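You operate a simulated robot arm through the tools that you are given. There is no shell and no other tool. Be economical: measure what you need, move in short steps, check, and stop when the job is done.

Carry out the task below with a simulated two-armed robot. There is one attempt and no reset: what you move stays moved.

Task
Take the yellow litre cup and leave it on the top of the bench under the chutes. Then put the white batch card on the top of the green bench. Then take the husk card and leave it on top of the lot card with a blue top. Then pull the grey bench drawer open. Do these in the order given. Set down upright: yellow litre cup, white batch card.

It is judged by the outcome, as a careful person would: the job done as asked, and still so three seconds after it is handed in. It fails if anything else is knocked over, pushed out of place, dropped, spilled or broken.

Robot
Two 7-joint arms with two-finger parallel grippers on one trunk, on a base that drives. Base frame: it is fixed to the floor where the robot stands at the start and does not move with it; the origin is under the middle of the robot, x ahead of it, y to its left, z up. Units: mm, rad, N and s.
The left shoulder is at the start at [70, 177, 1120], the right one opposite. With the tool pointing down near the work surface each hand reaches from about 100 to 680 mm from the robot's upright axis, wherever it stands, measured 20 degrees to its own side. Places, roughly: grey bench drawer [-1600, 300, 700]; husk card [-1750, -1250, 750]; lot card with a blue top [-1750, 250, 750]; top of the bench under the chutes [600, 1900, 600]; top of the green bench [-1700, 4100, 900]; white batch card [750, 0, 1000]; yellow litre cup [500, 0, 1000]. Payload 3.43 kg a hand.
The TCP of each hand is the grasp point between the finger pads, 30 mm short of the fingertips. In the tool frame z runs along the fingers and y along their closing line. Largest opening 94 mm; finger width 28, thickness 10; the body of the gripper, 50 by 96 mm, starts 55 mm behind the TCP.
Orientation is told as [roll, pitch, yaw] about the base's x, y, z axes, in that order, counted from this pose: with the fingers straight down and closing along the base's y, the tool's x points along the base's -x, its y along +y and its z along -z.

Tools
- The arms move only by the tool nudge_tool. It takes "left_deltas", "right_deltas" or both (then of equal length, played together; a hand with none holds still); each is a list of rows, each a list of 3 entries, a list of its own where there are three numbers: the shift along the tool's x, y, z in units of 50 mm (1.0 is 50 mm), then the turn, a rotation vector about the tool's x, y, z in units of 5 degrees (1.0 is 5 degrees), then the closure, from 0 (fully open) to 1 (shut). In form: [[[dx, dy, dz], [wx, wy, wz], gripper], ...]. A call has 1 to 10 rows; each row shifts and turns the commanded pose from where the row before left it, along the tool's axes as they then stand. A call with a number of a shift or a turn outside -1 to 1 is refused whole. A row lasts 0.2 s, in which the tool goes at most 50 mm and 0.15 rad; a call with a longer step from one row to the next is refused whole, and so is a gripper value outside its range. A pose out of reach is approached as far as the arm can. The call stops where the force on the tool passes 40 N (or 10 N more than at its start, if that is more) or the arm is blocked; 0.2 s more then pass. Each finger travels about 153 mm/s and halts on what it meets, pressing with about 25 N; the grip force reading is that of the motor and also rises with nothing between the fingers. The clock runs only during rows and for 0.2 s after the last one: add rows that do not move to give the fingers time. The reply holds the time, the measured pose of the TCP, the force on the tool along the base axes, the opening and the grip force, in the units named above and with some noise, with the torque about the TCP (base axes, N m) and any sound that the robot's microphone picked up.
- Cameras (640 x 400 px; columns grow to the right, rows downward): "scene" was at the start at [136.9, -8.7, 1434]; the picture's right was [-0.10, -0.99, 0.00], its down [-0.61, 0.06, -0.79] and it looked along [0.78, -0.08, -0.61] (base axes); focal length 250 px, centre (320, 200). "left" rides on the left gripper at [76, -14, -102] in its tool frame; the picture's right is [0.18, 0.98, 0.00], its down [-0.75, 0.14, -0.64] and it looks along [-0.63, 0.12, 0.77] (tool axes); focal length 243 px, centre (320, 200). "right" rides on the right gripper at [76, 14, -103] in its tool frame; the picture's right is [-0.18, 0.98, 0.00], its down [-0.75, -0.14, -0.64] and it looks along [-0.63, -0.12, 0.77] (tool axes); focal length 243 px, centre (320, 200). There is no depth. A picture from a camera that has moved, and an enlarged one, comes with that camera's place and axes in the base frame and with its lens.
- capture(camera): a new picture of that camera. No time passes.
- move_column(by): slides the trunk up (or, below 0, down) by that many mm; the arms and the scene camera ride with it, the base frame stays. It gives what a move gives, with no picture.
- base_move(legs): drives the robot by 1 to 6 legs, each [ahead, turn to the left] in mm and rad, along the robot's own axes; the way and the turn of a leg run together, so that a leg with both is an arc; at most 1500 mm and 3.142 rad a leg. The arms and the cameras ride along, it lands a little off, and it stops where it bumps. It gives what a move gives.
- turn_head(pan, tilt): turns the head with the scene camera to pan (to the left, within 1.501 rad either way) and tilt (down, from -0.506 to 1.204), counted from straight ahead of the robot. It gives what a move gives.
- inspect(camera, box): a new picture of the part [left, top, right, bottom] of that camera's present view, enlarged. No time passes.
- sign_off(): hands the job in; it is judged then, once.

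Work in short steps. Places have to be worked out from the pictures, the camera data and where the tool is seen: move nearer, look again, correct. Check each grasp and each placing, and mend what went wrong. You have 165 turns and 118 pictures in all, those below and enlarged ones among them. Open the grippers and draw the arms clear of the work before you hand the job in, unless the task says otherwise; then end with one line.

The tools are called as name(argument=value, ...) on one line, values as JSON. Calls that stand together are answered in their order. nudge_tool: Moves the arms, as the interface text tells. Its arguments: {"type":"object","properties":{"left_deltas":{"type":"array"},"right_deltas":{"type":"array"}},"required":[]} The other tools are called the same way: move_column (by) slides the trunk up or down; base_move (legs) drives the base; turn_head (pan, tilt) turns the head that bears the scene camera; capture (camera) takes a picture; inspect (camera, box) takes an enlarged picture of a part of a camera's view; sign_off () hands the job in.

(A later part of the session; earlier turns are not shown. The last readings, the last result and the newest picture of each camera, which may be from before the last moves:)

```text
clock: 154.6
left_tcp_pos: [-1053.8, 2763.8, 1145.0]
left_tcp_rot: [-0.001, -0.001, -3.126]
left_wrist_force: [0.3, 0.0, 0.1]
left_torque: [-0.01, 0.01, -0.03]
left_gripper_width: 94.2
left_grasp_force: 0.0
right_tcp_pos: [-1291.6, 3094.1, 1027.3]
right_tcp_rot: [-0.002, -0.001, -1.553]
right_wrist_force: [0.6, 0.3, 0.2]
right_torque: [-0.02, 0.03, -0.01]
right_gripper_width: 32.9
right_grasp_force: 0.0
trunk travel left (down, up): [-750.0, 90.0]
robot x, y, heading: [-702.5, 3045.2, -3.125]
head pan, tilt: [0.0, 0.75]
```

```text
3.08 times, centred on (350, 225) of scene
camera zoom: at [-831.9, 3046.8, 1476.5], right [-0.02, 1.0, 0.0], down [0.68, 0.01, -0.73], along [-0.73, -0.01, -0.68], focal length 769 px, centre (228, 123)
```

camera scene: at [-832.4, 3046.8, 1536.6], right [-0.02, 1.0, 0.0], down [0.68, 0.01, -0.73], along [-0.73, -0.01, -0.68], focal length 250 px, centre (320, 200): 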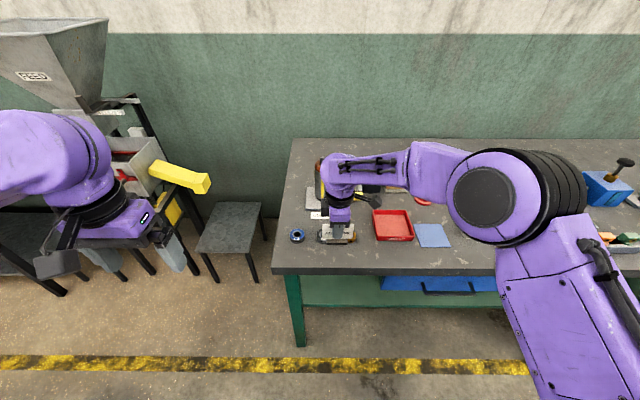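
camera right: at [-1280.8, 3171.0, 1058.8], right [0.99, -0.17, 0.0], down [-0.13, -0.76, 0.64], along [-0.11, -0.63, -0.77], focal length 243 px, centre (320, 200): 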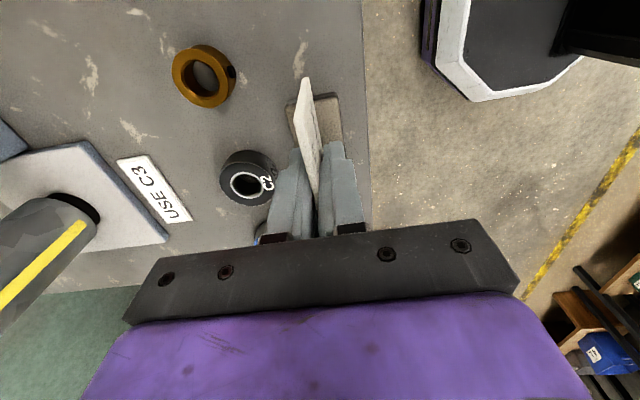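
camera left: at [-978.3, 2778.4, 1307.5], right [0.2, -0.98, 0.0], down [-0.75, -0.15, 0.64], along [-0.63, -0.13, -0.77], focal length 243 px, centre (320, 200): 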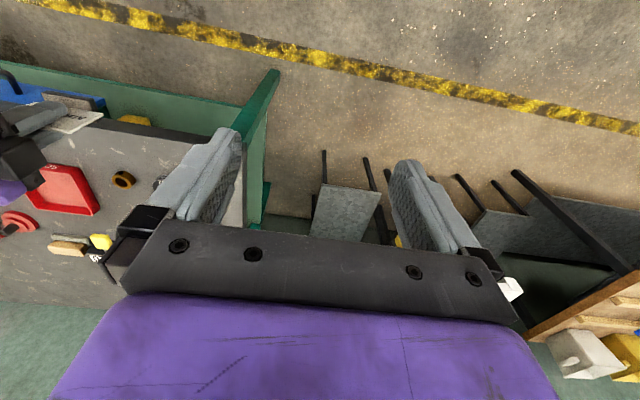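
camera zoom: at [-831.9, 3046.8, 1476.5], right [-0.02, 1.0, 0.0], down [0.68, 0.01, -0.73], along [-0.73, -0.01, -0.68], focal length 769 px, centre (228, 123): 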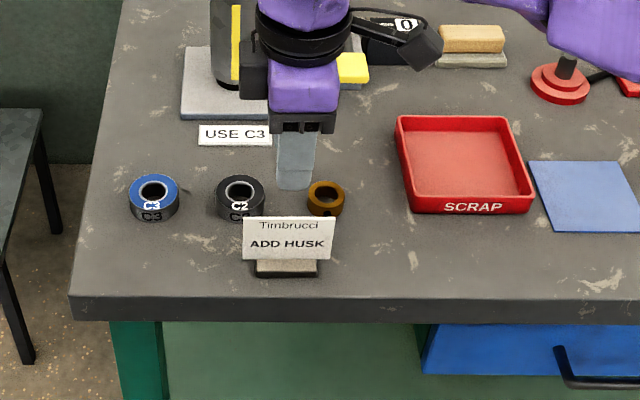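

Batch card stands upright, neighbours untouched. Raise, back off, and drive to the grey bench area around y≈300.

move_column(by=60)

base_move(legs=[[-280, 0], [0, 1.555], [1400, 0], [1350, 0], [0, -1.571]])

turn_head(pan=0.0, tilt=0.45)

capture(camera="scene")

```text
clock: 155.6
left_tcp_pos: [-1053.4, 2763.9, 1204.5]
left_tcp_rot: [0.0, -0.001, -3.126]
left_wrist_force: [-1.1, 0.1, -0.4]
left_torque: [0.03, -0.03, -0.01]
left_gripper_width: 93.9
left_grasp_force: 0.0
right_tcp_pos: [-1292.1, 3094.6, 1087.9]
right_tcp_rot: [-0.002, -0.002, -1.555]
right_wrist_force: [-0.1, 0.3, -0.8]
right_torque: [0.0, -0.05, -0.02]
right_gripper_width: 32.9
right_grasp_force: 0.1
trunk travel left (down, up): [-810.0, 30.0]
robot x, y, heading: [-701.5, 3048.7, -3.128]
head pan, tilt: [0.0, 0.75]
```

```text
clock: 178.0
left_tcp_pos: [-736.8, 20.4, 1204.2]
left_tcp_rot: [0.0, -0.003, -3.1]
left_wrist_force: [-0.6, 0.4, -0.3]
left_torque: [0.01, 0.02, -0.01]
left_gripper_width: 94.1
left_grasp_force: 0.0
right_tcp_pos: [-983.3, 345.4, 1087.7]
right_tcp_rot: [0.0, -0.004, -1.528]
right_wrist_force: [0.0, -0.8, 0.5]
right_torque: [-0.02, 0.04, -0.01]
right_gripper_width: 33.2
right_grasp_force: 0.1
trunk travel left (down, up): [-810.0, 30.0]
robot x, y, heading: [-390.2, 314.4, -3.1]
head pan, tilt: [0.0, 0.75]
```

```text
clock: 178.8
left_tcp_pos: [-736.8, 22.0, 1205.1]
left_tcp_rot: [0.001, -0.003, -3.101]
left_wrist_force: [0.5, 0.0, -1.1]
left_torque: [0.03, 0.02, -0.01]
left_gripper_width: 94.2
left_grasp_force: 0.1
right_tcp_pos: [-983.8, 344.5, 1086.8]
right_tcp_rot: [-0.002, -0.001, -1.526]
right_wrist_force: [0.7, 0.0, 0.8]
right_torque: [0.01, 0.01, -0.02]
right_gripper_width: 33.0
right_grasp_force: 0.1
trunk travel left (down, up): [-810.0, 30.0]
robot x, y, heading: [-388.6, 314.7, -3.101]
head pan, tilt: [0.0, 0.45]
```

```text
66 pictures are left
camera scene: at [-532.3, 309.6, 1562.9], right [-0.04, 1.0, 0.0], down [0.44, 0.02, -0.9], along [-0.9, -0.04, -0.44], focal length 250 px, centre (320, 200)
```

scene: 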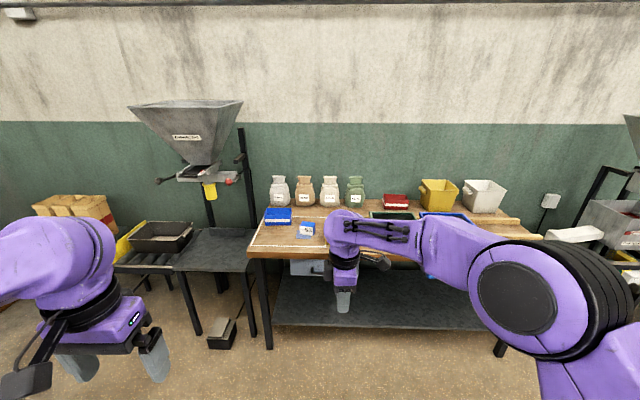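

inspect(camera="scene", box=[230, 170, 350, 290])

turn_head(pan=1.1, tilt=0.4)

capture(camera="scene")

```text
3.33 times, centred on (290, 230) of scene
camera zoom: at [-532.3, 309.6, 1562.9], right [-0.04, 1.0, 0.0], down [0.44, 0.02, -0.9], along [-0.9, -0.04, -0.44], focal length 833 px, centre (420, 100)
```

zoom: 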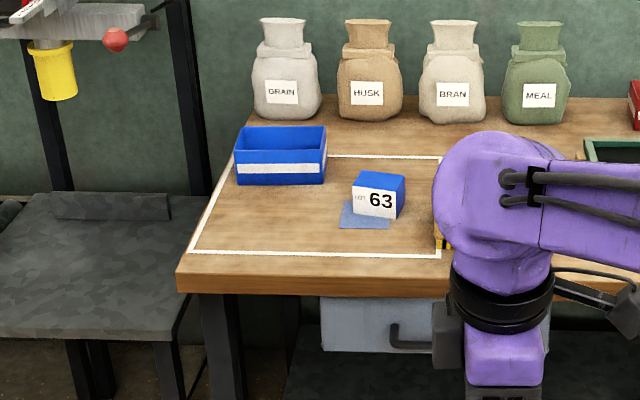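

```text
clock: 180.1
left_tcp_pos: [-737.3, 22.3, 1204.8]
left_tcp_rot: [0.0, -0.002, -3.101]
left_wrist_force: [0.3, -0.5, -1.5]
left_torque: [-0.01, 0.02, 0.01]
left_gripper_width: 94.2
left_grasp_force: 0.1
right_tcp_pos: [-983.4, 344.1, 1087.3]
right_tcp_rot: [-0.003, -0.003, -1.528]
right_wrist_force: [0.0, -0.3, 0.5]
right_torque: [-0.01, -0.04, -0.02]
right_gripper_width: 32.8
right_grasp_force: 0.0
trunk travel left (down, up): [-810.0, 30.0]
robot x, y, heading: [-391.2, 314.3, -3.099]
head pan, tilt: [1.1, 0.4]
```

```text
64 pictures are left
camera scene: at [-479.2, 229.1, 1567.6], right [-0.91, 0.42, 0.0], down [0.16, 0.35, -0.92], along [-0.38, -0.84, -0.39], focal length 250 px, centre (320, 200)
```

scene: 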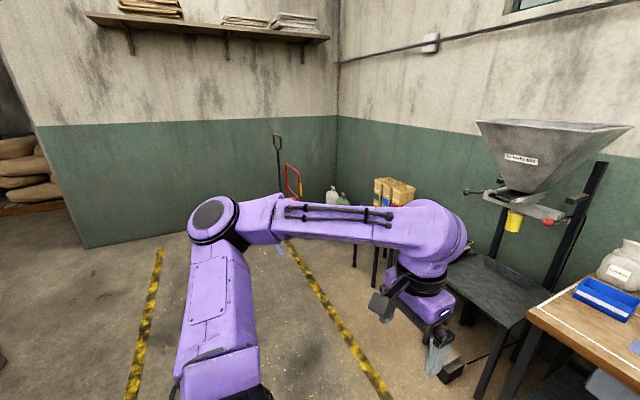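

The lot card is a blue-topped block (63). Drive down to y≈-1250 for the husk card.

base_move(legs=[[0, 1.53], [1400, 0], [0, -1.571]])

turn_head(pan=0.0, tilt=0.5)

capture(camera="scene")

```text
clock: 194.7
left_tcp_pos: [-755.9, -1371.0, 1203.3]
left_tcp_rot: [-0.001, -0.002, 3.135]
left_wrist_force: [0.1, 0.2, 0.2]
left_torque: [-0.04, -0.03, 0.02]
left_gripper_width: 94.1
left_grasp_force: 0.1
right_tcp_pos: [-986.1, -1035.1, 1086.8]
right_tcp_rot: [-0.002, -0.001, -1.576]
right_wrist_force: [-0.3, -0.2, 0.1]
right_torque: [0.02, 0.0, -0.01]
right_gripper_width: 32.5
right_grasp_force: 0.0
trunk travel left (down, up): [-810.0, 30.0]
robot x, y, heading: [-394.7, -1089.9, 3.135]
head pan, tilt: [1.1, 0.4]
```

```text
clock: 196.0
left_tcp_pos: [-756.0, -1371.1, 1204.9]
left_tcp_rot: [-0.001, -0.001, 3.135]
left_wrist_force: [0.1, -0.1, 0.8]
left_torque: [0.0, 0.02, 0.0]
left_gripper_width: 94.0
left_grasp_force: 0.0
right_tcp_pos: [-985.7, -1034.4, 1088.1]
right_tcp_rot: [-0.004, 0.0, -1.577]
right_wrist_force: [0.8, -0.7, -0.2]
right_torque: [0.0, -0.04, -0.02]
right_gripper_width: 33.1
right_grasp_force: 0.1
trunk travel left (down, up): [-810.0, 30.0]
robot x, y, heading: [-398.2, -1095.6, 3.135]
head pan, tilt: [0.0, 0.499]
```

```text
63 pictures are left
camera scene: at [-536.6, -1093.1, 1558.5], right [0.01, 1.0, 0.0], down [0.48, 0.0, -0.88], along [-0.88, 0.01, -0.48], focal length 250 px, centre (320, 200)
```

scene: 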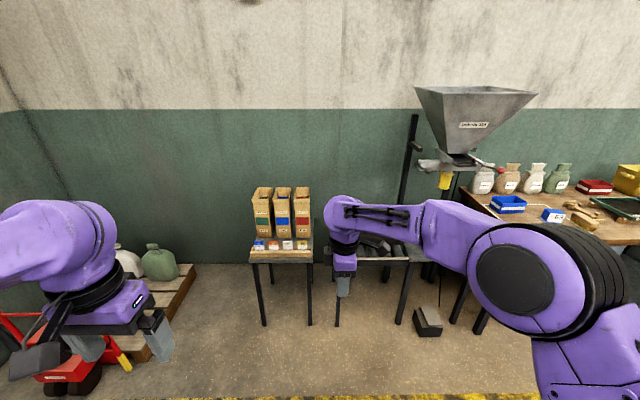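

inspect(camera="scene", box=[230, 170, 330, 280])

inspect(camera="scene", box=[460, 150, 640, 260])

```text
3.64 times, centred on (280, 225) of scene
camera zoom: at [-536.6, -1093.1, 1558.5], right [0.01, 1.0, 0.0], down [0.48, 0.0, -0.88], along [-0.88, 0.01, -0.48], focal length 909 px, centre (466, 109)
```

zoom: 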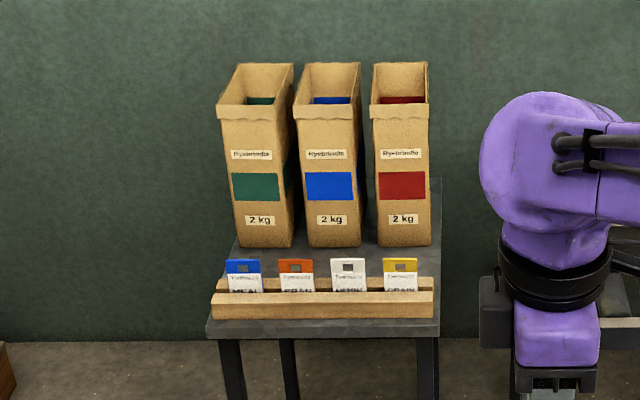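

```text
3.56 times, centred on (550, 205) of scene
camera zoom: at [-536.6, -1093.1, 1558.5], right [0.01, 1.0, 0.0], down [0.48, 0.0, -0.88], along [-0.88, 0.01, -0.48], focal length 889 px, centre (-498, 182)
```

zoom: 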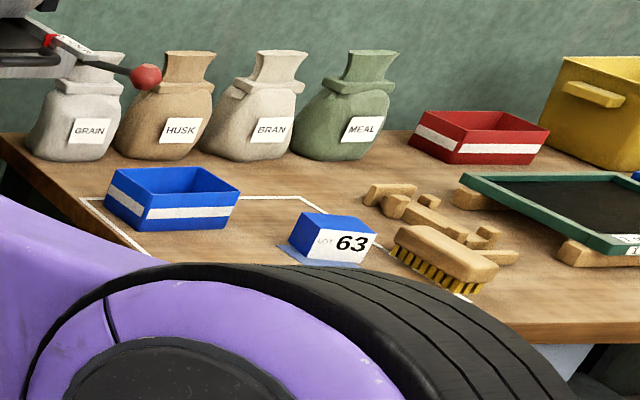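

The husk card (white tab) is third in the rack. Drive closer, aligned with it.

base_move(legs=[[0, 1.571], [210, 0], [0, -1.564], [420, 0]])

turn_head(pan=0.0, tilt=0.7)

capture(camera="scene")

capture(camera="right")

```text
clock: 207.5
left_tcp_pos: [-1179.1, -1578.5, 1205.1]
left_tcp_rot: [-0.001, -0.003, 3.133]
left_wrist_force: [0.6, 0.1, -0.1]
left_torque: [0.0, 0.03, 0.01]
left_gripper_width: 93.9
left_grasp_force: 0.0
right_tcp_pos: [-1408.7, -1241.6, 1088.5]
right_tcp_rot: [-0.005, -0.002, -1.578]
right_wrist_force: [-0.6, -0.5, 0.4]
right_torque: [0.01, 0.02, 0.02]
right_gripper_width: 32.9
right_grasp_force: 0.0
trunk travel left (down, up): [-810.0, 30.0]
robot x, y, heading: [-816.8, -1299.6, 3.133]
head pan, tilt: [0.0, 0.499]
```

```text
clock: 208.2
left_tcp_pos: [-1180.7, -1578.3, 1204.4]
left_tcp_rot: [0.001, 0.0, 3.133]
left_wrist_force: [-0.3, -0.2, -0.9]
left_torque: [-0.01, -0.01, 0.03]
left_gripper_width: 94.2
left_grasp_force: 0.0
right_tcp_pos: [-1410.9, -1242.6, 1086.0]
right_tcp_rot: [-0.001, -0.002, -1.578]
right_wrist_force: [0.5, 0.1, -1.1]
right_torque: [0.01, 0.0, 0.01]
right_gripper_width: 32.8
right_grasp_force: 0.1
trunk travel left (down, up): [-810.0, 30.0]
robot x, y, heading: [-819.3, -1300.7, 3.133]
head pan, tilt: [0.0, 0.7]
```

```text
60 pictures are left
camera scene: at [-955.1, -1300.4, 1540.7], right [0.01, 1.0, 0.0], down [0.64, 0.0, -0.76], along [-0.76, 0.01, -0.64], focal length 250 px, centre (320, 200)
```

scene: 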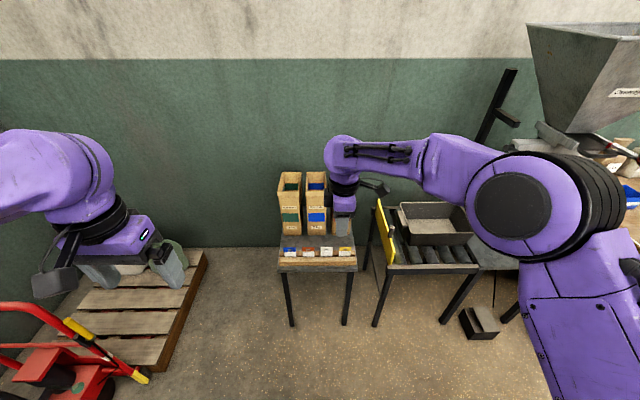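

```text
59 pictures are left
camera right: at [-1396.7, -1166.6, 1189.2], right [0.98, -0.19, 0.0], down [-0.14, -0.75, 0.64], along [-0.12, -0.63, -0.77], focal length 243 px, centre (320, 200)
```

right: 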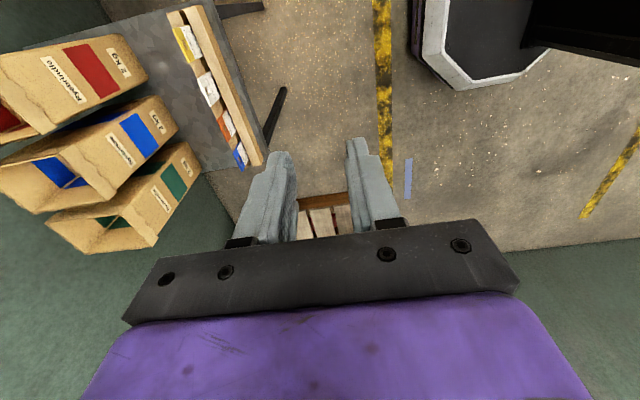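

inspect(camera="scene", box=[270, 230, 370, 290])

inspect(camera="right", box=[150, 0, 290, 180])

```text
6.40 times, centred on (320, 260) of scene
camera zoom: at [-955.1, -1300.4, 1540.7], right [0.01, 1.0, 0.0], down [0.64, 0.0, -0.76], along [-0.76, 0.01, -0.64], focal length 1599 px, centre (320, -184)
```

zoom: 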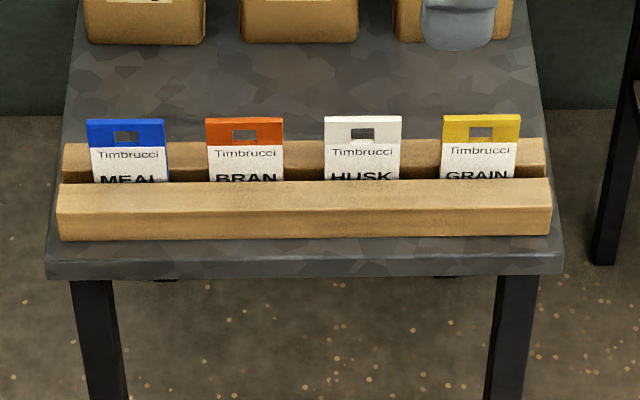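

```text
2.22 times, centred on (220, 90) of right
camera zoom: at [-1396.7, -1166.6, 1189.2], right [0.98, -0.19, 0.0], down [-0.14, -0.75, 0.64], along [-0.12, -0.63, -0.77], focal length 539 px, centre (542, 444)
```

zoom: 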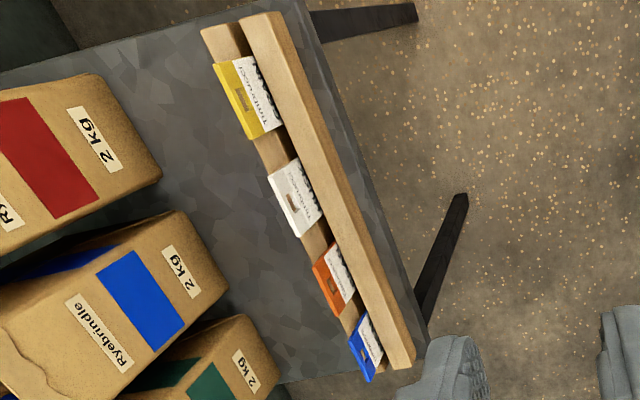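

Husk card top centre ≈ (-1635, -1261, 710), ~52 mm wide. Drive ahead 225, then lower the trunk part-way.

base_move(legs=[[225, 0.008]])

move_column(by=-280)

capture(camera="right")

capture(camera="scene")

```text
clock: 209.9
left_tcp_pos: [-1400.0, -1579.7, 1205.3]
left_tcp_rot: [0.0, -0.003, 3.142]
left_wrist_force: [0.1, -0.9, 0.5]
left_torque: [-0.01, -0.01, -0.02]
left_gripper_width: 94.0
left_grasp_force: 0.0
right_tcp_pos: [-1631.7, -1245.8, 1088.5]
right_tcp_rot: [-0.004, -0.001, -1.569]
right_wrist_force: [-0.3, -0.1, 0.1]
right_torque: [0.03, 0.02, 0.0]
right_gripper_width: 32.8
right_grasp_force: 0.0
trunk travel left (down, up): [-810.0, 30.0]
robot x, y, heading: [-1041.9, -1300.7, 3.142]
head pan, tilt: [0.0, 0.7]
```

```text
clock: 212.7
left_tcp_pos: [-1400.3, -1579.9, 925.7]
left_tcp_rot: [0.0, -0.002, 3.142]
left_wrist_force: [0.3, -0.6, 0.4]
left_torque: [0.01, -0.01, -0.04]
left_gripper_width: 94.1
left_grasp_force: 0.1
right_tcp_pos: [-1634.0, -1246.3, 807.1]
right_tcp_rot: [-0.002, -0.003, -1.569]
right_wrist_force: [-0.2, 0.8, 0.9]
right_torque: [-0.03, 0.0, 0.02]
right_gripper_width: 32.8
right_grasp_force: 0.1
trunk travel left (down, up): [-530.0, 310.0]
robot x, y, heading: [-1042.5, -1300.9, 3.142]
head pan, tilt: [0.0, 0.7]
```

```text
56 pictures are left
camera right: at [-1620.3, -1170.1, 909.7], right [0.98, -0.18, 0.0], down [-0.14, -0.75, 0.64], along [-0.12, -0.63, -0.77], focal length 243 px, centre (320, 200)
```

right: 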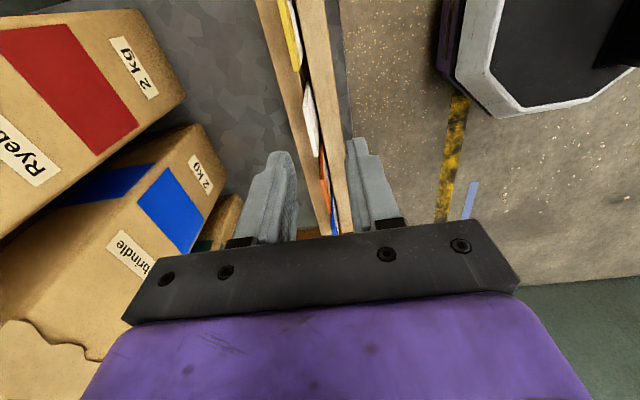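

```text
55 pictures are left
camera scene: at [-1177.4, -1300.4, 1260.8], right [0.0, 1.0, 0.0], down [0.64, 0.0, -0.76], along [-0.76, 0.0, -0.64], focal length 250 px, centre (320, 200)
```

scene: 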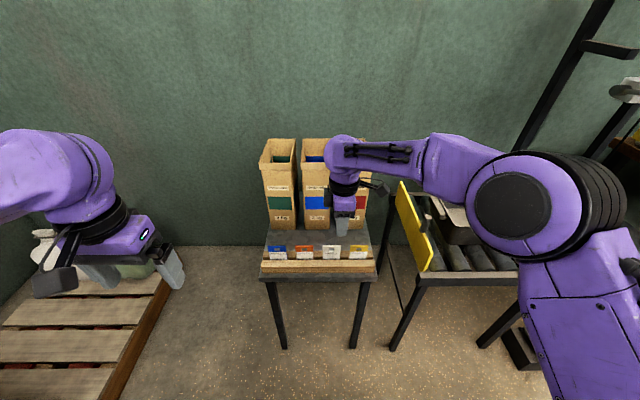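

inspect(camera="right", box=[250, 50, 390, 240])

inspect(camera="scene", box=[255, 200, 385, 290])

```text
2.11 times, centred on (320, 145) of right
camera zoom: at [-1620.3, -1170.1, 909.7], right [0.98, -0.18, 0.0], down [-0.14, -0.75, 0.64], along [-0.12, -0.63, -0.77], focal length 511 px, centre (320, 316)
```

zoom: 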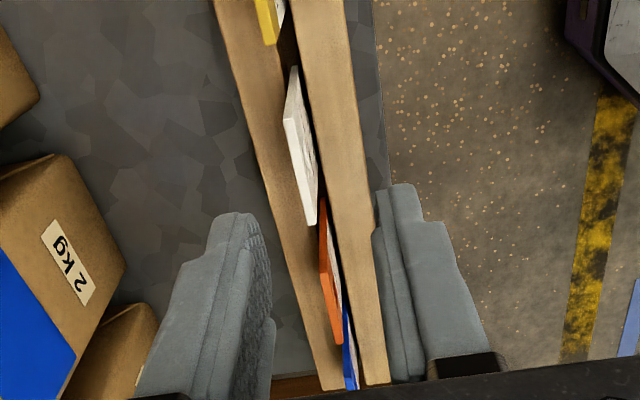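

```text
4.44 times, centred on (320, 245) of scene
camera zoom: at [-1177.4, -1300.4, 1260.8], right [0.0, 1.0, 0.0], down [0.64, 0.0, -0.76], along [-0.76, 0.0, -0.64], focal length 1111 px, centre (320, 0)
```

zoom: 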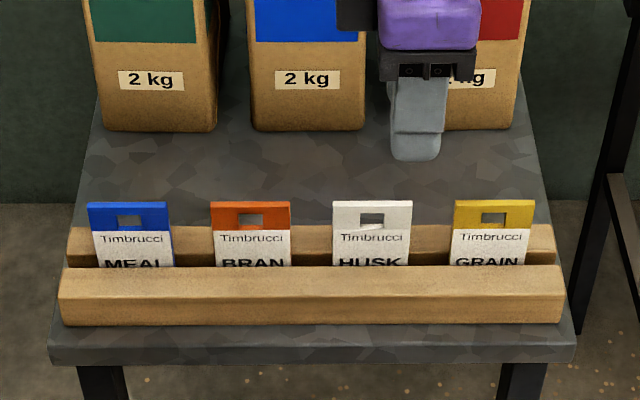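

Card refined: top at ≈(-1649, -1265, 688), vertical. Align above and go down 65 mm, then recheck.

nudge_tool(right_deltas=[[[-0.36, -0.3, 0], [0, 0, 0], 0.5], [[0, 0, 0.65], [0, 0, 0], 0.5], [[0, 0, 0.65], [0, 0, 0], 0.5], [[0, 0, 0], [0, 0, 0], 0.5]])

inspect(camera="right", box=[240, 40, 400, 240])

inspect(camera="scene", box=[285, 190, 385, 280])

```text
clock: 213.7
left_tcp_pos: [-1401.0, -1579.5, 925.5]
left_tcp_rot: [0.001, -0.001, 3.142]
left_wrist_force: [-0.5, 0.2, -0.5]
left_torque: [0.0, -0.01, 0.01]
left_gripper_width: 94.1
left_grasp_force: 0.1
right_tcp_pos: [-1650.5, -1263.7, 741.2]
right_tcp_rot: [-0.004, -0.001, -1.569]
right_wrist_force: [0.5, -0.6, -0.3]
right_torque: [0.01, 0.0, -0.04]
right_gripper_width: 47.0
right_grasp_force: 0.0
trunk travel left (down, up): [-530.0, 310.0]
robot x, y, heading: [-1043.4, -1298.6, 3.141]
head pan, tilt: [0.0, 0.7]
```

```text
2.00 times, centred on (320, 140) of right
camera zoom: at [-1635.9, -1188.4, 843.9], right [0.98, -0.18, 0.0], down [-0.14, -0.75, 0.64], along [-0.12, -0.63, -0.77], focal length 485 px, centre (320, 320)
```

zoom: 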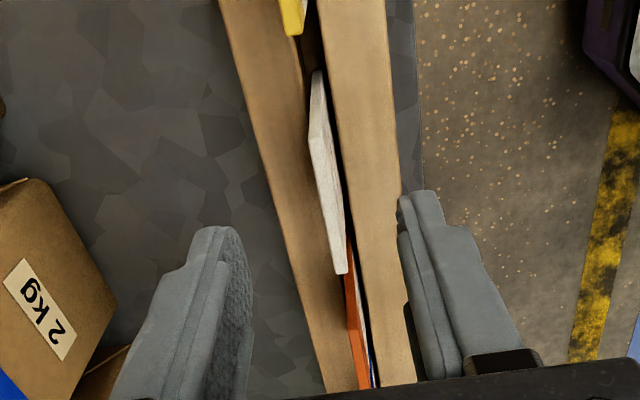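

```text
4.44 times, centred on (335, 235) of scene
camera zoom: at [-1177.0, -1300.3, 1260.8], right [0.0, 1.0, 0.0], down [0.64, 0.0, -0.77], along [-0.77, 0.0, -0.64], focal length 1111 px, centre (253, 44)
```

zoom: 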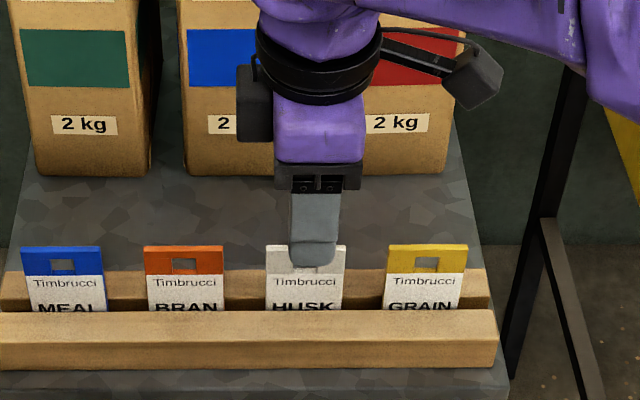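

Aligned. Lower 40 mm and close on the card top.

nudge_tool(right_deltas=[[[0, 0.04, 0.4], [0, 0, 0], 0.5], [[0, 0, 0.4], [0, 0, 0], 0.5], [[0, 0, 0], [0, 0, 0], 0.5], [[0, 0, 0], [0, 0, 0], 0.8], [[0, 0, 0], [0, 0, 0], 1], [[0, 0, 0], [0, 0, 0], 1]])

inspect(camera="right", box=[240, 40, 400, 240])

inspect(camera="scene", box=[285, 190, 385, 280])

```text
clock: 215.1
left_tcp_pos: [-1401.7, -1578.9, 924.8]
left_tcp_rot: [0.0, -0.003, 3.142]
left_wrist_force: [0.5, 0.5, 0.4]
left_torque: [0.01, 0.01, -0.01]
left_gripper_width: 93.9
left_grasp_force: 0.0
right_tcp_pos: [-1648.8, -1264.3, 700.7]
right_tcp_rot: [-0.002, -0.003, -1.569]
right_wrist_force: [-0.6, 0.4, 0.0]
right_torque: [-0.02, 0.02, 0.01]
right_gripper_width: 4.0
right_grasp_force: 24.7
trunk travel left (down, up): [-530.0, 310.0]
robot x, y, heading: [-1043.4, -1300.6, 3.137]
head pan, tilt: [0.0, 0.7]
```

```text
2.00 times, centred on (320, 140) of right
camera zoom: at [-1634.2, -1188.1, 803.9], right [0.98, -0.18, 0.0], down [-0.14, -0.75, 0.64], along [-0.12, -0.63, -0.77], focal length 485 px, centre (320, 320)
```

zoom: 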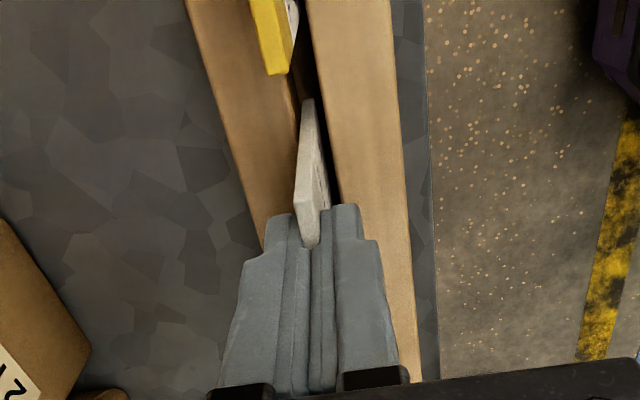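

```text
4.44 times, centred on (335, 235) of scene
camera zoom: at [-1177.6, -1300.4, 1260.8], right [0.0, 1.0, 0.0], down [0.64, 0.0, -0.76], along [-0.76, 0.0, -0.64], focal length 1111 px, centre (253, 44)
```

zoom: 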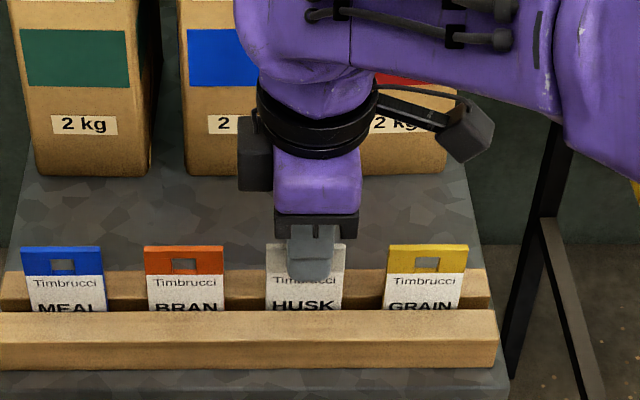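

Card gripped (4 mm). Lift straight up with the trunk and look.

move_column(by=200)

capture(camera="scene")

inspect(camera="right", box=[240, 40, 400, 240])

```text
clock: 217.3
left_tcp_pos: [-1401.9, -1580.8, 1124.7]
left_tcp_rot: [0.001, -0.002, 3.143]
left_wrist_force: [-0.2, 0.1, -0.9]
left_torque: [0.02, -0.02, 0.02]
left_gripper_width: 93.7
left_grasp_force: 0.0
right_tcp_pos: [-1647.6, -1264.5, 901.7]
right_tcp_rot: [-0.001, -0.003, -1.569]
right_wrist_force: [0.3, 0.0, 0.1]
right_torque: [-0.01, -0.02, 0.01]
right_gripper_width: 3.8
right_grasp_force: 25.2
trunk travel left (down, up): [-730.0, 110.0]
robot x, y, heading: [-1039.4, -1299.2, 3.14]
head pan, tilt: [0.0, 0.7]
```

```text
48 pictures are left
camera scene: at [-1177.7, -1300.5, 1460.7], right [0.0, 1.0, 0.0], down [0.64, 0.0, -0.76], along [-0.76, 0.0, -0.64], focal length 250 px, centre (320, 200)
```

scene: 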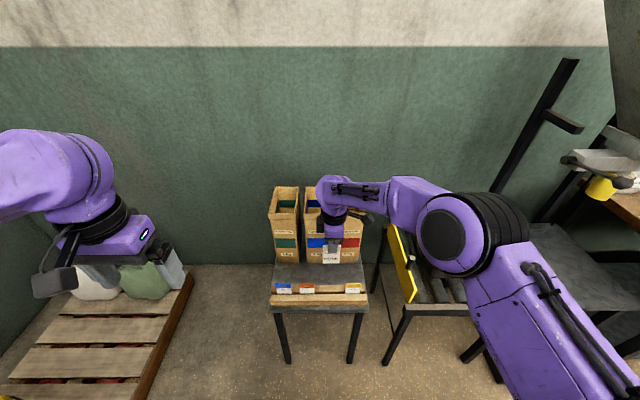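

```text
2.00 times, centred on (320, 140) of right
camera zoom: at [-1634.4, -1188.2, 1003.9], right [0.98, -0.18, 0.0], down [-0.14, -0.75, 0.64], along [-0.12, -0.63, -0.77], focal length 485 px, centre (320, 320)
```

zoom: 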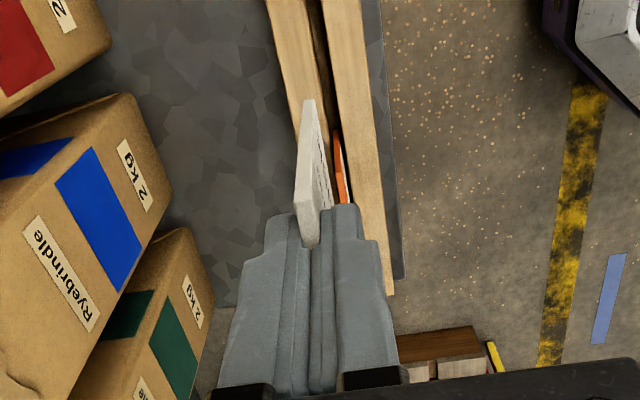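

Card is out. Zoom to measure its length, then back out.

inspect(camera="scene", box=[300, 220, 360, 280])

base_move(legs=[[-640, 0], [0, -1.569], [1440, 0], [0, 1.571]])

turn_head(pan=0.0, tilt=0.5)

capture(camera="scene")

```text
6.67 times, centred on (330, 250) of scene
camera zoom: at [-1177.7, -1300.5, 1460.7], right [0.0, 1.0, 0.0], down [0.64, 0.0, -0.76], along [-0.76, 0.0, -0.64], focal length 1666 px, centre (253, -133)
```

zoom: 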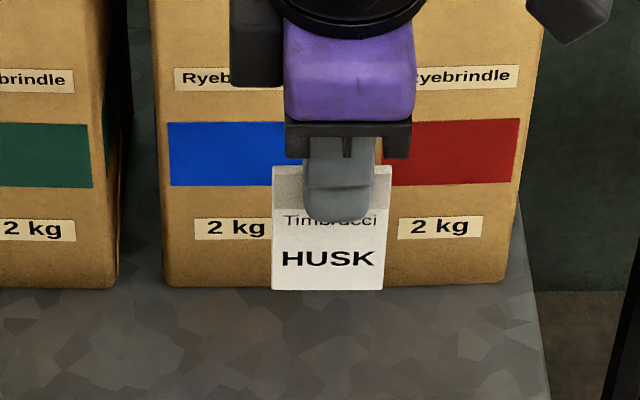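

```text
clock: 235.2
left_tcp_pos: [-784.5, -152.3, 1125.0]
left_tcp_rot: [0.0, -0.002, -3.102]
left_wrist_force: [0.4, -0.5, 0.3]
left_torque: [0.0, 0.01, -0.02]
left_gripper_width: 94.1
left_grasp_force: 0.0
right_tcp_pos: [-1042.5, 153.9, 901.4]
right_tcp_rot: [-0.001, -0.002, -1.527]
right_wrist_force: [0.1, 0.6, -0.9]
right_torque: [0.0, -0.01, 0.02]
right_gripper_width: 3.8
right_grasp_force: 24.7
trunk travel left (down, up): [-730.0, 110.0]
robot x, y, heading: [-437.5, 141.5, -3.105]
head pan, tilt: [0.0, 0.7]
```

```text
clock: 236.0
left_tcp_pos: [-783.5, -153.2, 1124.5]
left_tcp_rot: [0.002, -0.002, -3.103]
left_wrist_force: [0.0, 0.3, 0.2]
left_torque: [0.02, -0.02, -0.01]
left_gripper_width: 93.9
left_grasp_force: 0.0
right_tcp_pos: [-1042.8, 154.9, 901.6]
right_tcp_rot: [-0.002, -0.001, -1.529]
right_wrist_force: [-0.4, -0.3, -0.9]
right_torque: [0.01, 0.01, 0.01]
right_gripper_width: 3.8
right_grasp_force: 25.6
trunk travel left (down, up): [-730.0, 110.0]
robot x, y, heading: [-436.9, 143.9, -3.098]
head pan, tilt: [0.0, 0.499]
```

```text
45 pictures are left
camera scene: at [-577.7, 135.4, 1478.4], right [-0.04, 1.0, 0.0], down [0.48, 0.02, -0.88], along [-0.88, -0.04, -0.48], focal length 250 px, centre (320, 200)
```

scene: 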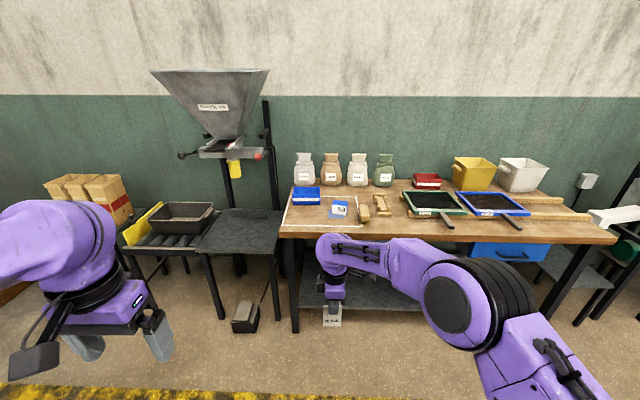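

inspect(camera="scene", box=[270, 170, 410, 270])

```text
4.00 times, centred on (340, 220) of scene
camera zoom: at [-577.7, 135.4, 1478.4], right [-0.04, 1.0, 0.0], down [0.48, 0.02, -0.88], along [-0.88, -0.04, -0.48], focal length 1000 px, centre (240, 120)
```

zoom: 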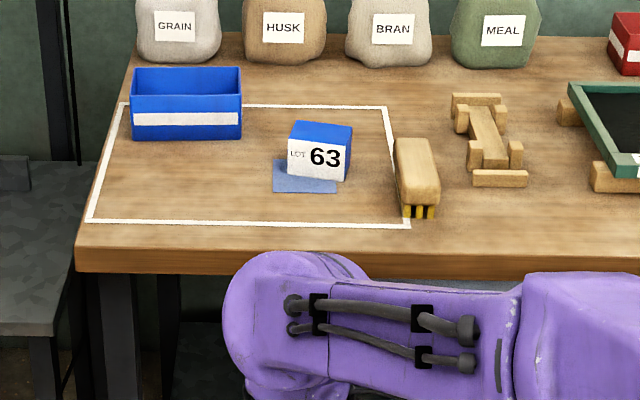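

Straighten and advance 300 mm, then turn the tool to horizontal (fingers forward) in free space in front of the bench.

base_move(legs=[[0, -0.042], [300, 0]])

nudge_tool(right_deltas=[[[0, 0, 0], [1, 0, 0], 1], [[0, 0, 0], [1, 0, 0], 1], [[0, 0, 0], [1, 0, 0], 1], [[0, 0, 0], [1, 0, 0], 1], [[0, 0, 0], [1, 0, 0], 1], [[0, 0, 0], [1, 0, 0], 1], [[0, 0, 0], [1, 0, 0], 1], [[0, 0, 0], [1, 0, 0], 1], [[0, 0, 0], [1, 0, 0], 1]])

nudge_tool(right_deltas=[[[0, 0, 0], [1, 0, 0], 1], [[0, 0, 0], [1, 0, 0], 1], [[0, 0, 0], [1, 0, 0], 1], [[0, 0, 0], [1, 0, 0], 1], [[0, 0, 0], [1, 0, 0], 1], [[0, 0, 0], [1, 0, 0], 1], [[0, 0, 0], [1, 0, 0], 1], [[0, 0, 0], [1, 0, 0], 1], [[0, 0, 0], [1, 0, 0], 1]])

turn_head(pan=-0.05, tilt=0.7)

capture(camera="scene")

```text
clock: 238.4
left_tcp_pos: [-1091.6, -138.6, 1124.3]
left_tcp_rot: [0.002, -0.001, -3.142]
left_wrist_force: [-0.8, -0.1, -0.1]
left_torque: [0.01, -0.04, 0.02]
left_gripper_width: 94.0
left_grasp_force: 0.0
right_tcp_pos: [-1338.5, 177.1, 901.9]
right_tcp_rot: [-0.002, -0.002, -1.567]
right_wrist_force: [0.0, -0.1, 0.3]
right_torque: [0.01, -0.03, 0.01]
right_gripper_width: 4.1
right_grasp_force: 25.5
trunk travel left (down, up): [-730.0, 110.0]
robot x, y, heading: [-732.2, 140.5, -3.14]
head pan, tilt: [0.0, 0.499]
```

```text
clock: 240.4
left_tcp_pos: [-1091.0, -138.3, 1125.1]
left_tcp_rot: [0.001, -0.002, -3.142]
left_wrist_force: [0.1, 0.6, -0.3]
left_torque: [-0.03, 0.02, -0.01]
left_gripper_width: 93.9
left_grasp_force: 0.2
right_tcp_pos: [-1338.7, 184.4, 896.5]
right_tcp_rot: [-0.777, -0.01, -1.585]
right_wrist_force: [0.3, 0.2, -0.1]
right_torque: [0.03, -0.01, -0.04]
right_gripper_width: 3.9
right_grasp_force: 25.3
trunk travel left (down, up): [-730.0, 110.0]
robot x, y, heading: [-735.3, 141.2, -3.144]
head pan, tilt: [0.0, 0.499]
```

```text
clock: 242.4
left_tcp_pos: [-1092.1, -138.3, 1125.4]
left_tcp_rot: [0.001, -0.001, -3.142]
left_wrist_force: [-0.2, -0.3, -0.2]
left_torque: [0.01, 0.05, -0.03]
left_gripper_width: 94.1
left_grasp_force: 0.1
right_tcp_pos: [-1338.2, 177.3, 901.8]
right_tcp_rot: [-1.575, -0.001, -1.566]
right_wrist_force: [0.2, -0.5, 0.8]
right_torque: [-0.03, 0.01, -0.03]
right_gripper_width: 4.0
right_grasp_force: 25.0
trunk travel left (down, up): [-730.0, 110.0]
robot x, y, heading: [-731.0, 142.9, -3.137]
head pan, tilt: [0.0, 0.499]
```

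```text
clock: 243.1
left_tcp_pos: [-1090.8, -137.7, 1124.8]
left_tcp_rot: [0.0, -0.002, -3.143]
left_wrist_force: [-0.8, -0.1, 0.1]
left_torque: [0.0, 0.0, 0.0]
left_gripper_width: 94.1
left_grasp_force: 0.1
right_tcp_pos: [-1336.4, 176.9, 901.4]
right_tcp_rot: [-1.572, -0.002, -1.568]
right_wrist_force: [0.6, 0.4, 0.5]
right_torque: [-0.02, 0.01, -0.01]
right_gripper_width: 3.9
right_grasp_force: 24.8
trunk travel left (down, up): [-730.0, 110.0]
robot x, y, heading: [-734.5, 143.8, -3.141]
head pan, tilt: [-0.051, 0.7]
```

```text
43 pictures are left
camera scene: at [-867.9, 145.5, 1460.8], right [0.05, 1.0, 0.0], down [0.64, -0.03, -0.77], along [-0.76, 0.04, -0.64], focal length 250 px, centre (320, 200)
```

scene: 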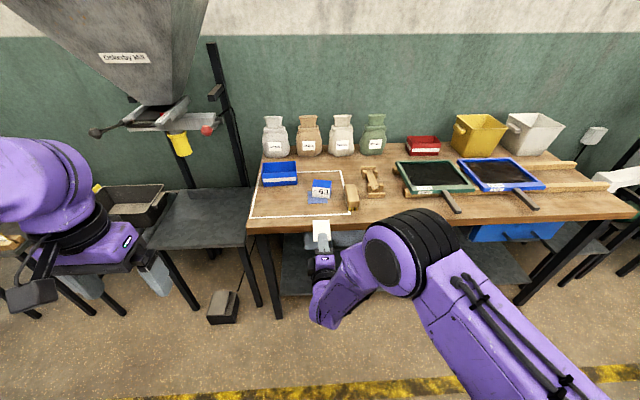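

Tool is horizontal with the card flat ahead. Zoom on the lot card and on the gripper camera view.

inspect(camera="scene", box=[290, 160, 370, 260])

capture(camera="right")

```text
4.00 times, centred on (330, 210) of scene
camera zoom: at [-867.9, 145.5, 1460.8], right [0.05, 1.0, 0.0], down [0.64, -0.03, -0.77], along [-0.76, 0.04, -0.64], focal length 1000 px, centre (280, 160)
```

zoom: 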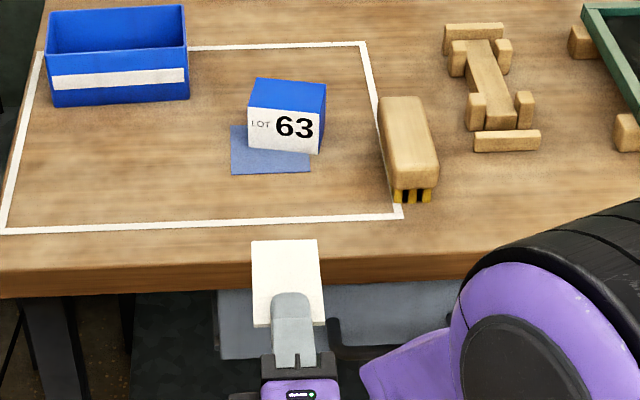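

```text
41 pictures are left
camera right: at [-1236.7, 253.0, 887.2], right [0.0, -0.19, -0.98], down [0.64, -0.75, 0.14], along [-0.76, -0.63, 0.12], focal length 243 px, centre (320, 200)
```

right: 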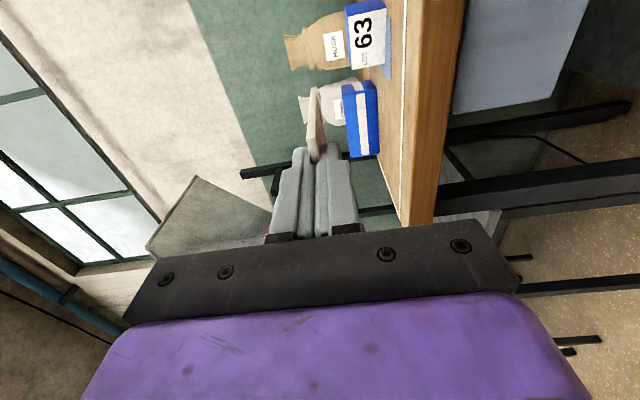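

inspect(camera="right", box=[310, 0, 430, 90])

```text
4.44 times, centred on (370, 45) of right
camera zoom: at [-1236.7, 253.0, 887.2], right [0.0, -0.19, -0.98], down [0.64, -0.75, 0.14], along [-0.76, -0.63, 0.12], focal length 1078 px, centre (98, 889)
```

zoom: 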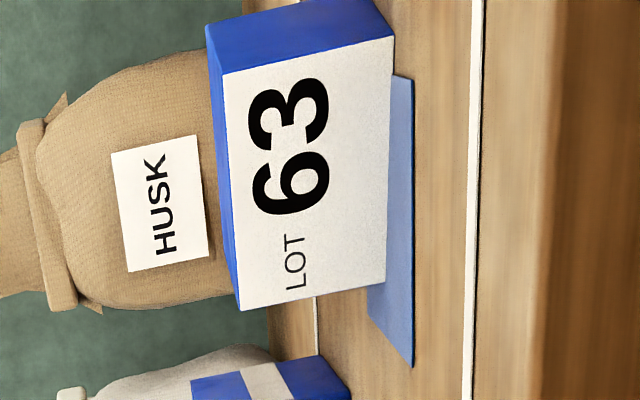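

Block top ≈ 74×53 mm, centre ≈(-1685,197), top z≈858, bench top z≈805. I'll tilt the fingers 15° downward, raise, shift sideways, and approach above it.

nudge_tool(right_deltas=[[[0, 0, 0], [-1, 0, 0], 1], [[0, 0, 0], [-1, 0, 0], 1], [[0, 0, 0], [-1, 0, 0], 1], [[0.4, 0, 0], [0, 0, 0], 1], [[0, 0, 0], [0, 0, 0], 1]])

move_column(by=50)

base_move(legs=[[280, 0]])

capture(camera="scene")

capture(camera="right")

```text
clock: 244.3
left_tcp_pos: [-1090.9, -137.8, 1124.7]
left_tcp_rot: [0.0, -0.001, -3.142]
left_wrist_force: [-0.8, 0.1, 0.2]
left_torque: [0.02, 0.02, 0.02]
left_gripper_width: 93.7
left_grasp_force: 0.0
right_tcp_pos: [-1337.8, 196.9, 901.6]
right_tcp_rot: [-1.31, 0.001, -1.567]
right_wrist_force: [0.3, -0.1, -0.3]
right_torque: [0.01, -0.02, -0.02]
right_gripper_width: 3.7
right_grasp_force: 25.0
trunk travel left (down, up): [-730.0, 110.0]
robot x, y, heading: [-734.5, 141.2, -3.14]
head pan, tilt: [-0.051, 0.7]
```

```text
clock: 245.2
left_tcp_pos: [-1091.0, -137.7, 1175.8]
left_tcp_rot: [0.001, -0.001, -3.141]
left_wrist_force: [-0.3, 0.8, 0.7]
left_torque: [0.02, 0.03, -0.02]
left_gripper_width: 94.3
left_grasp_force: 0.0
right_tcp_pos: [-1338.3, 197.4, 952.0]
right_tcp_rot: [-1.311, -0.001, -1.569]
right_wrist_force: [-0.2, -0.1, 0.0]
right_torque: [0.01, 0.01, 0.01]
right_gripper_width: 4.1
right_grasp_force: 25.1
trunk travel left (down, up): [-780.0, 60.0]
robot x, y, heading: [-730.8, 139.9, -3.138]
head pan, tilt: [-0.051, 0.7]
```

```text
clock: 247.2
left_tcp_pos: [-1371.3, -138.9, 1175.7]
left_tcp_rot: [0.003, -0.003, 3.141]
left_wrist_force: [0.7, 0.0, -0.2]
left_torque: [0.01, -0.02, 0.01]
left_gripper_width: 94.2
left_grasp_force: 0.1
right_tcp_pos: [-1618.5, 197.4, 952.1]
right_tcp_rot: [-1.314, -0.001, -1.57]
right_wrist_force: [0.3, 0.4, -0.4]
right_torque: [-0.01, -0.04, 0.01]
right_gripper_width: 3.7
right_grasp_force: 24.4
trunk travel left (down, up): [-780.0, 60.0]
robot x, y, heading: [-1014.6, 142.4, -3.141]
head pan, tilt: [-0.051, 0.7]
```

```text
39 pictures are left
camera scene: at [-1148.3, 145.4, 1510.9], right [0.05, 1.0, 0.0], down [0.64, -0.03, -0.77], along [-0.76, 0.04, -0.64], focal length 250 px, centre (320, 200)
```

scene: 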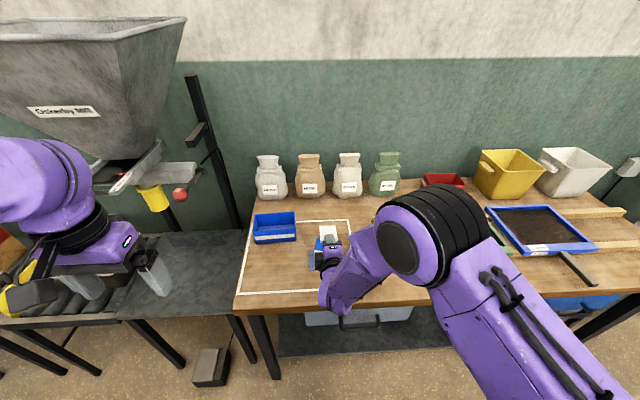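

```text
38 pictures are left
camera right: at [-1517.5, 273.6, 964.2], right [0.25, -0.18, -0.95], down [0.59, -0.75, 0.3], along [-0.77, -0.63, -0.08], focal length 243 px, centre (320, 200)
```

right: 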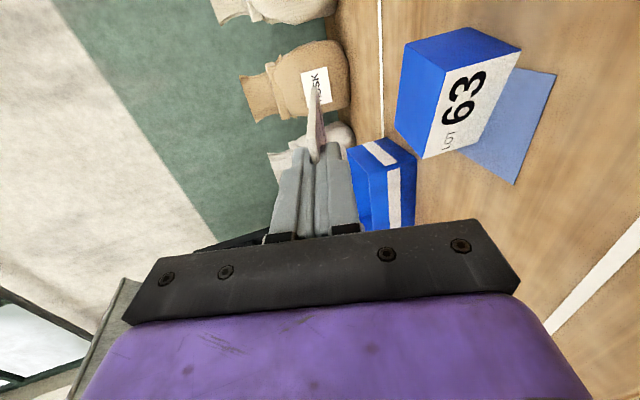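

Block confirmed: front-top edge x≈-1665, centre (-1690,196). Move forward 9 mm and lower the trunk 60 mm.

nudge_tool(right_deltas=[[[0, -0.047, 0.174], [0, 0, 0], 1], [[0, 0, 0], [0, 0, 0], 1]])

move_column(by=-58)

capture(camera="right")

inspect(camera="scene", box=[280, 200, 400, 300])

```text
clock: 247.8
left_tcp_pos: [-1372.2, -137.8, 1174.5]
left_tcp_rot: [0.002, -0.002, 3.142]
left_wrist_force: [0.5, 1.0, 0.0]
left_torque: [0.03, 0.03, 0.0]
left_gripper_width: 93.9
left_grasp_force: 0.1
right_tcp_pos: [-1629.3, 196.7, 952.2]
right_tcp_rot: [-1.311, -0.002, -1.569]
right_wrist_force: [0.2, -0.7, -0.5]
right_torque: [0.01, -0.04, 0.02]
right_gripper_width: 4.0
right_grasp_force: 24.6
trunk travel left (down, up): [-780.0, 60.0]
robot x, y, heading: [-1018.9, 141.5, -3.142]
head pan, tilt: [-0.051, 0.7]
```

```text
clock: 248.8
left_tcp_pos: [-1373.4, -137.8, 1117.9]
left_tcp_rot: [0.003, -0.002, 3.142]
left_wrist_force: [-0.8, -0.5, 0.3]
left_torque: [0.04, -0.03, -0.02]
left_gripper_width: 93.7
left_grasp_force: 0.0
right_tcp_pos: [-1628.6, 196.4, 894.1]
right_tcp_rot: [-1.309, -0.001, -1.569]
right_wrist_force: [0.5, -0.9, 0.0]
right_torque: [0.01, -0.02, 0.02]
right_gripper_width: 4.0
right_grasp_force: 25.1
trunk travel left (down, up): [-722.0, 118.0]
robot x, y, heading: [-1016.0, 141.8, -3.139]
head pan, tilt: [-0.051, 0.7]
```

```text
37 pictures are left
camera right: at [-1527.1, 273.6, 906.3], right [0.25, -0.18, -0.95], down [0.59, -0.75, 0.3], along [-0.77, -0.63, -0.08], focal length 243 px, centre (320, 200)
```

right: 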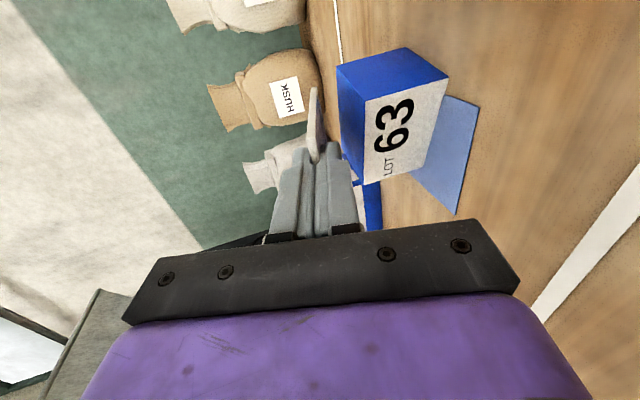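

```text
4.00 times, centred on (340, 250) of scene
camera zoom: at [-1149.3, 145.5, 1452.8], right [0.05, 1.0, 0.0], down [0.64, -0.03, -0.77], along [-0.76, 0.04, -0.64], focal length 1000 px, centre (240, 0)
```

zoom: 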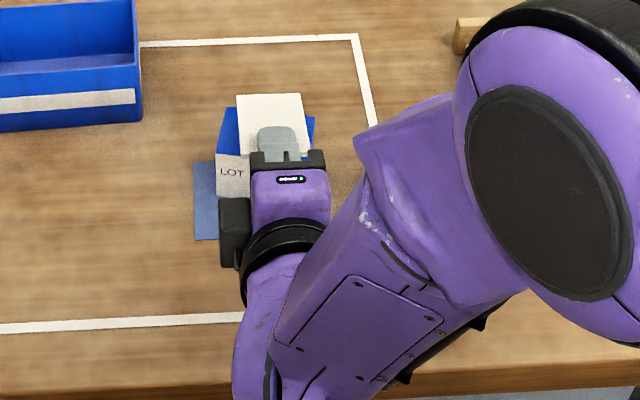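

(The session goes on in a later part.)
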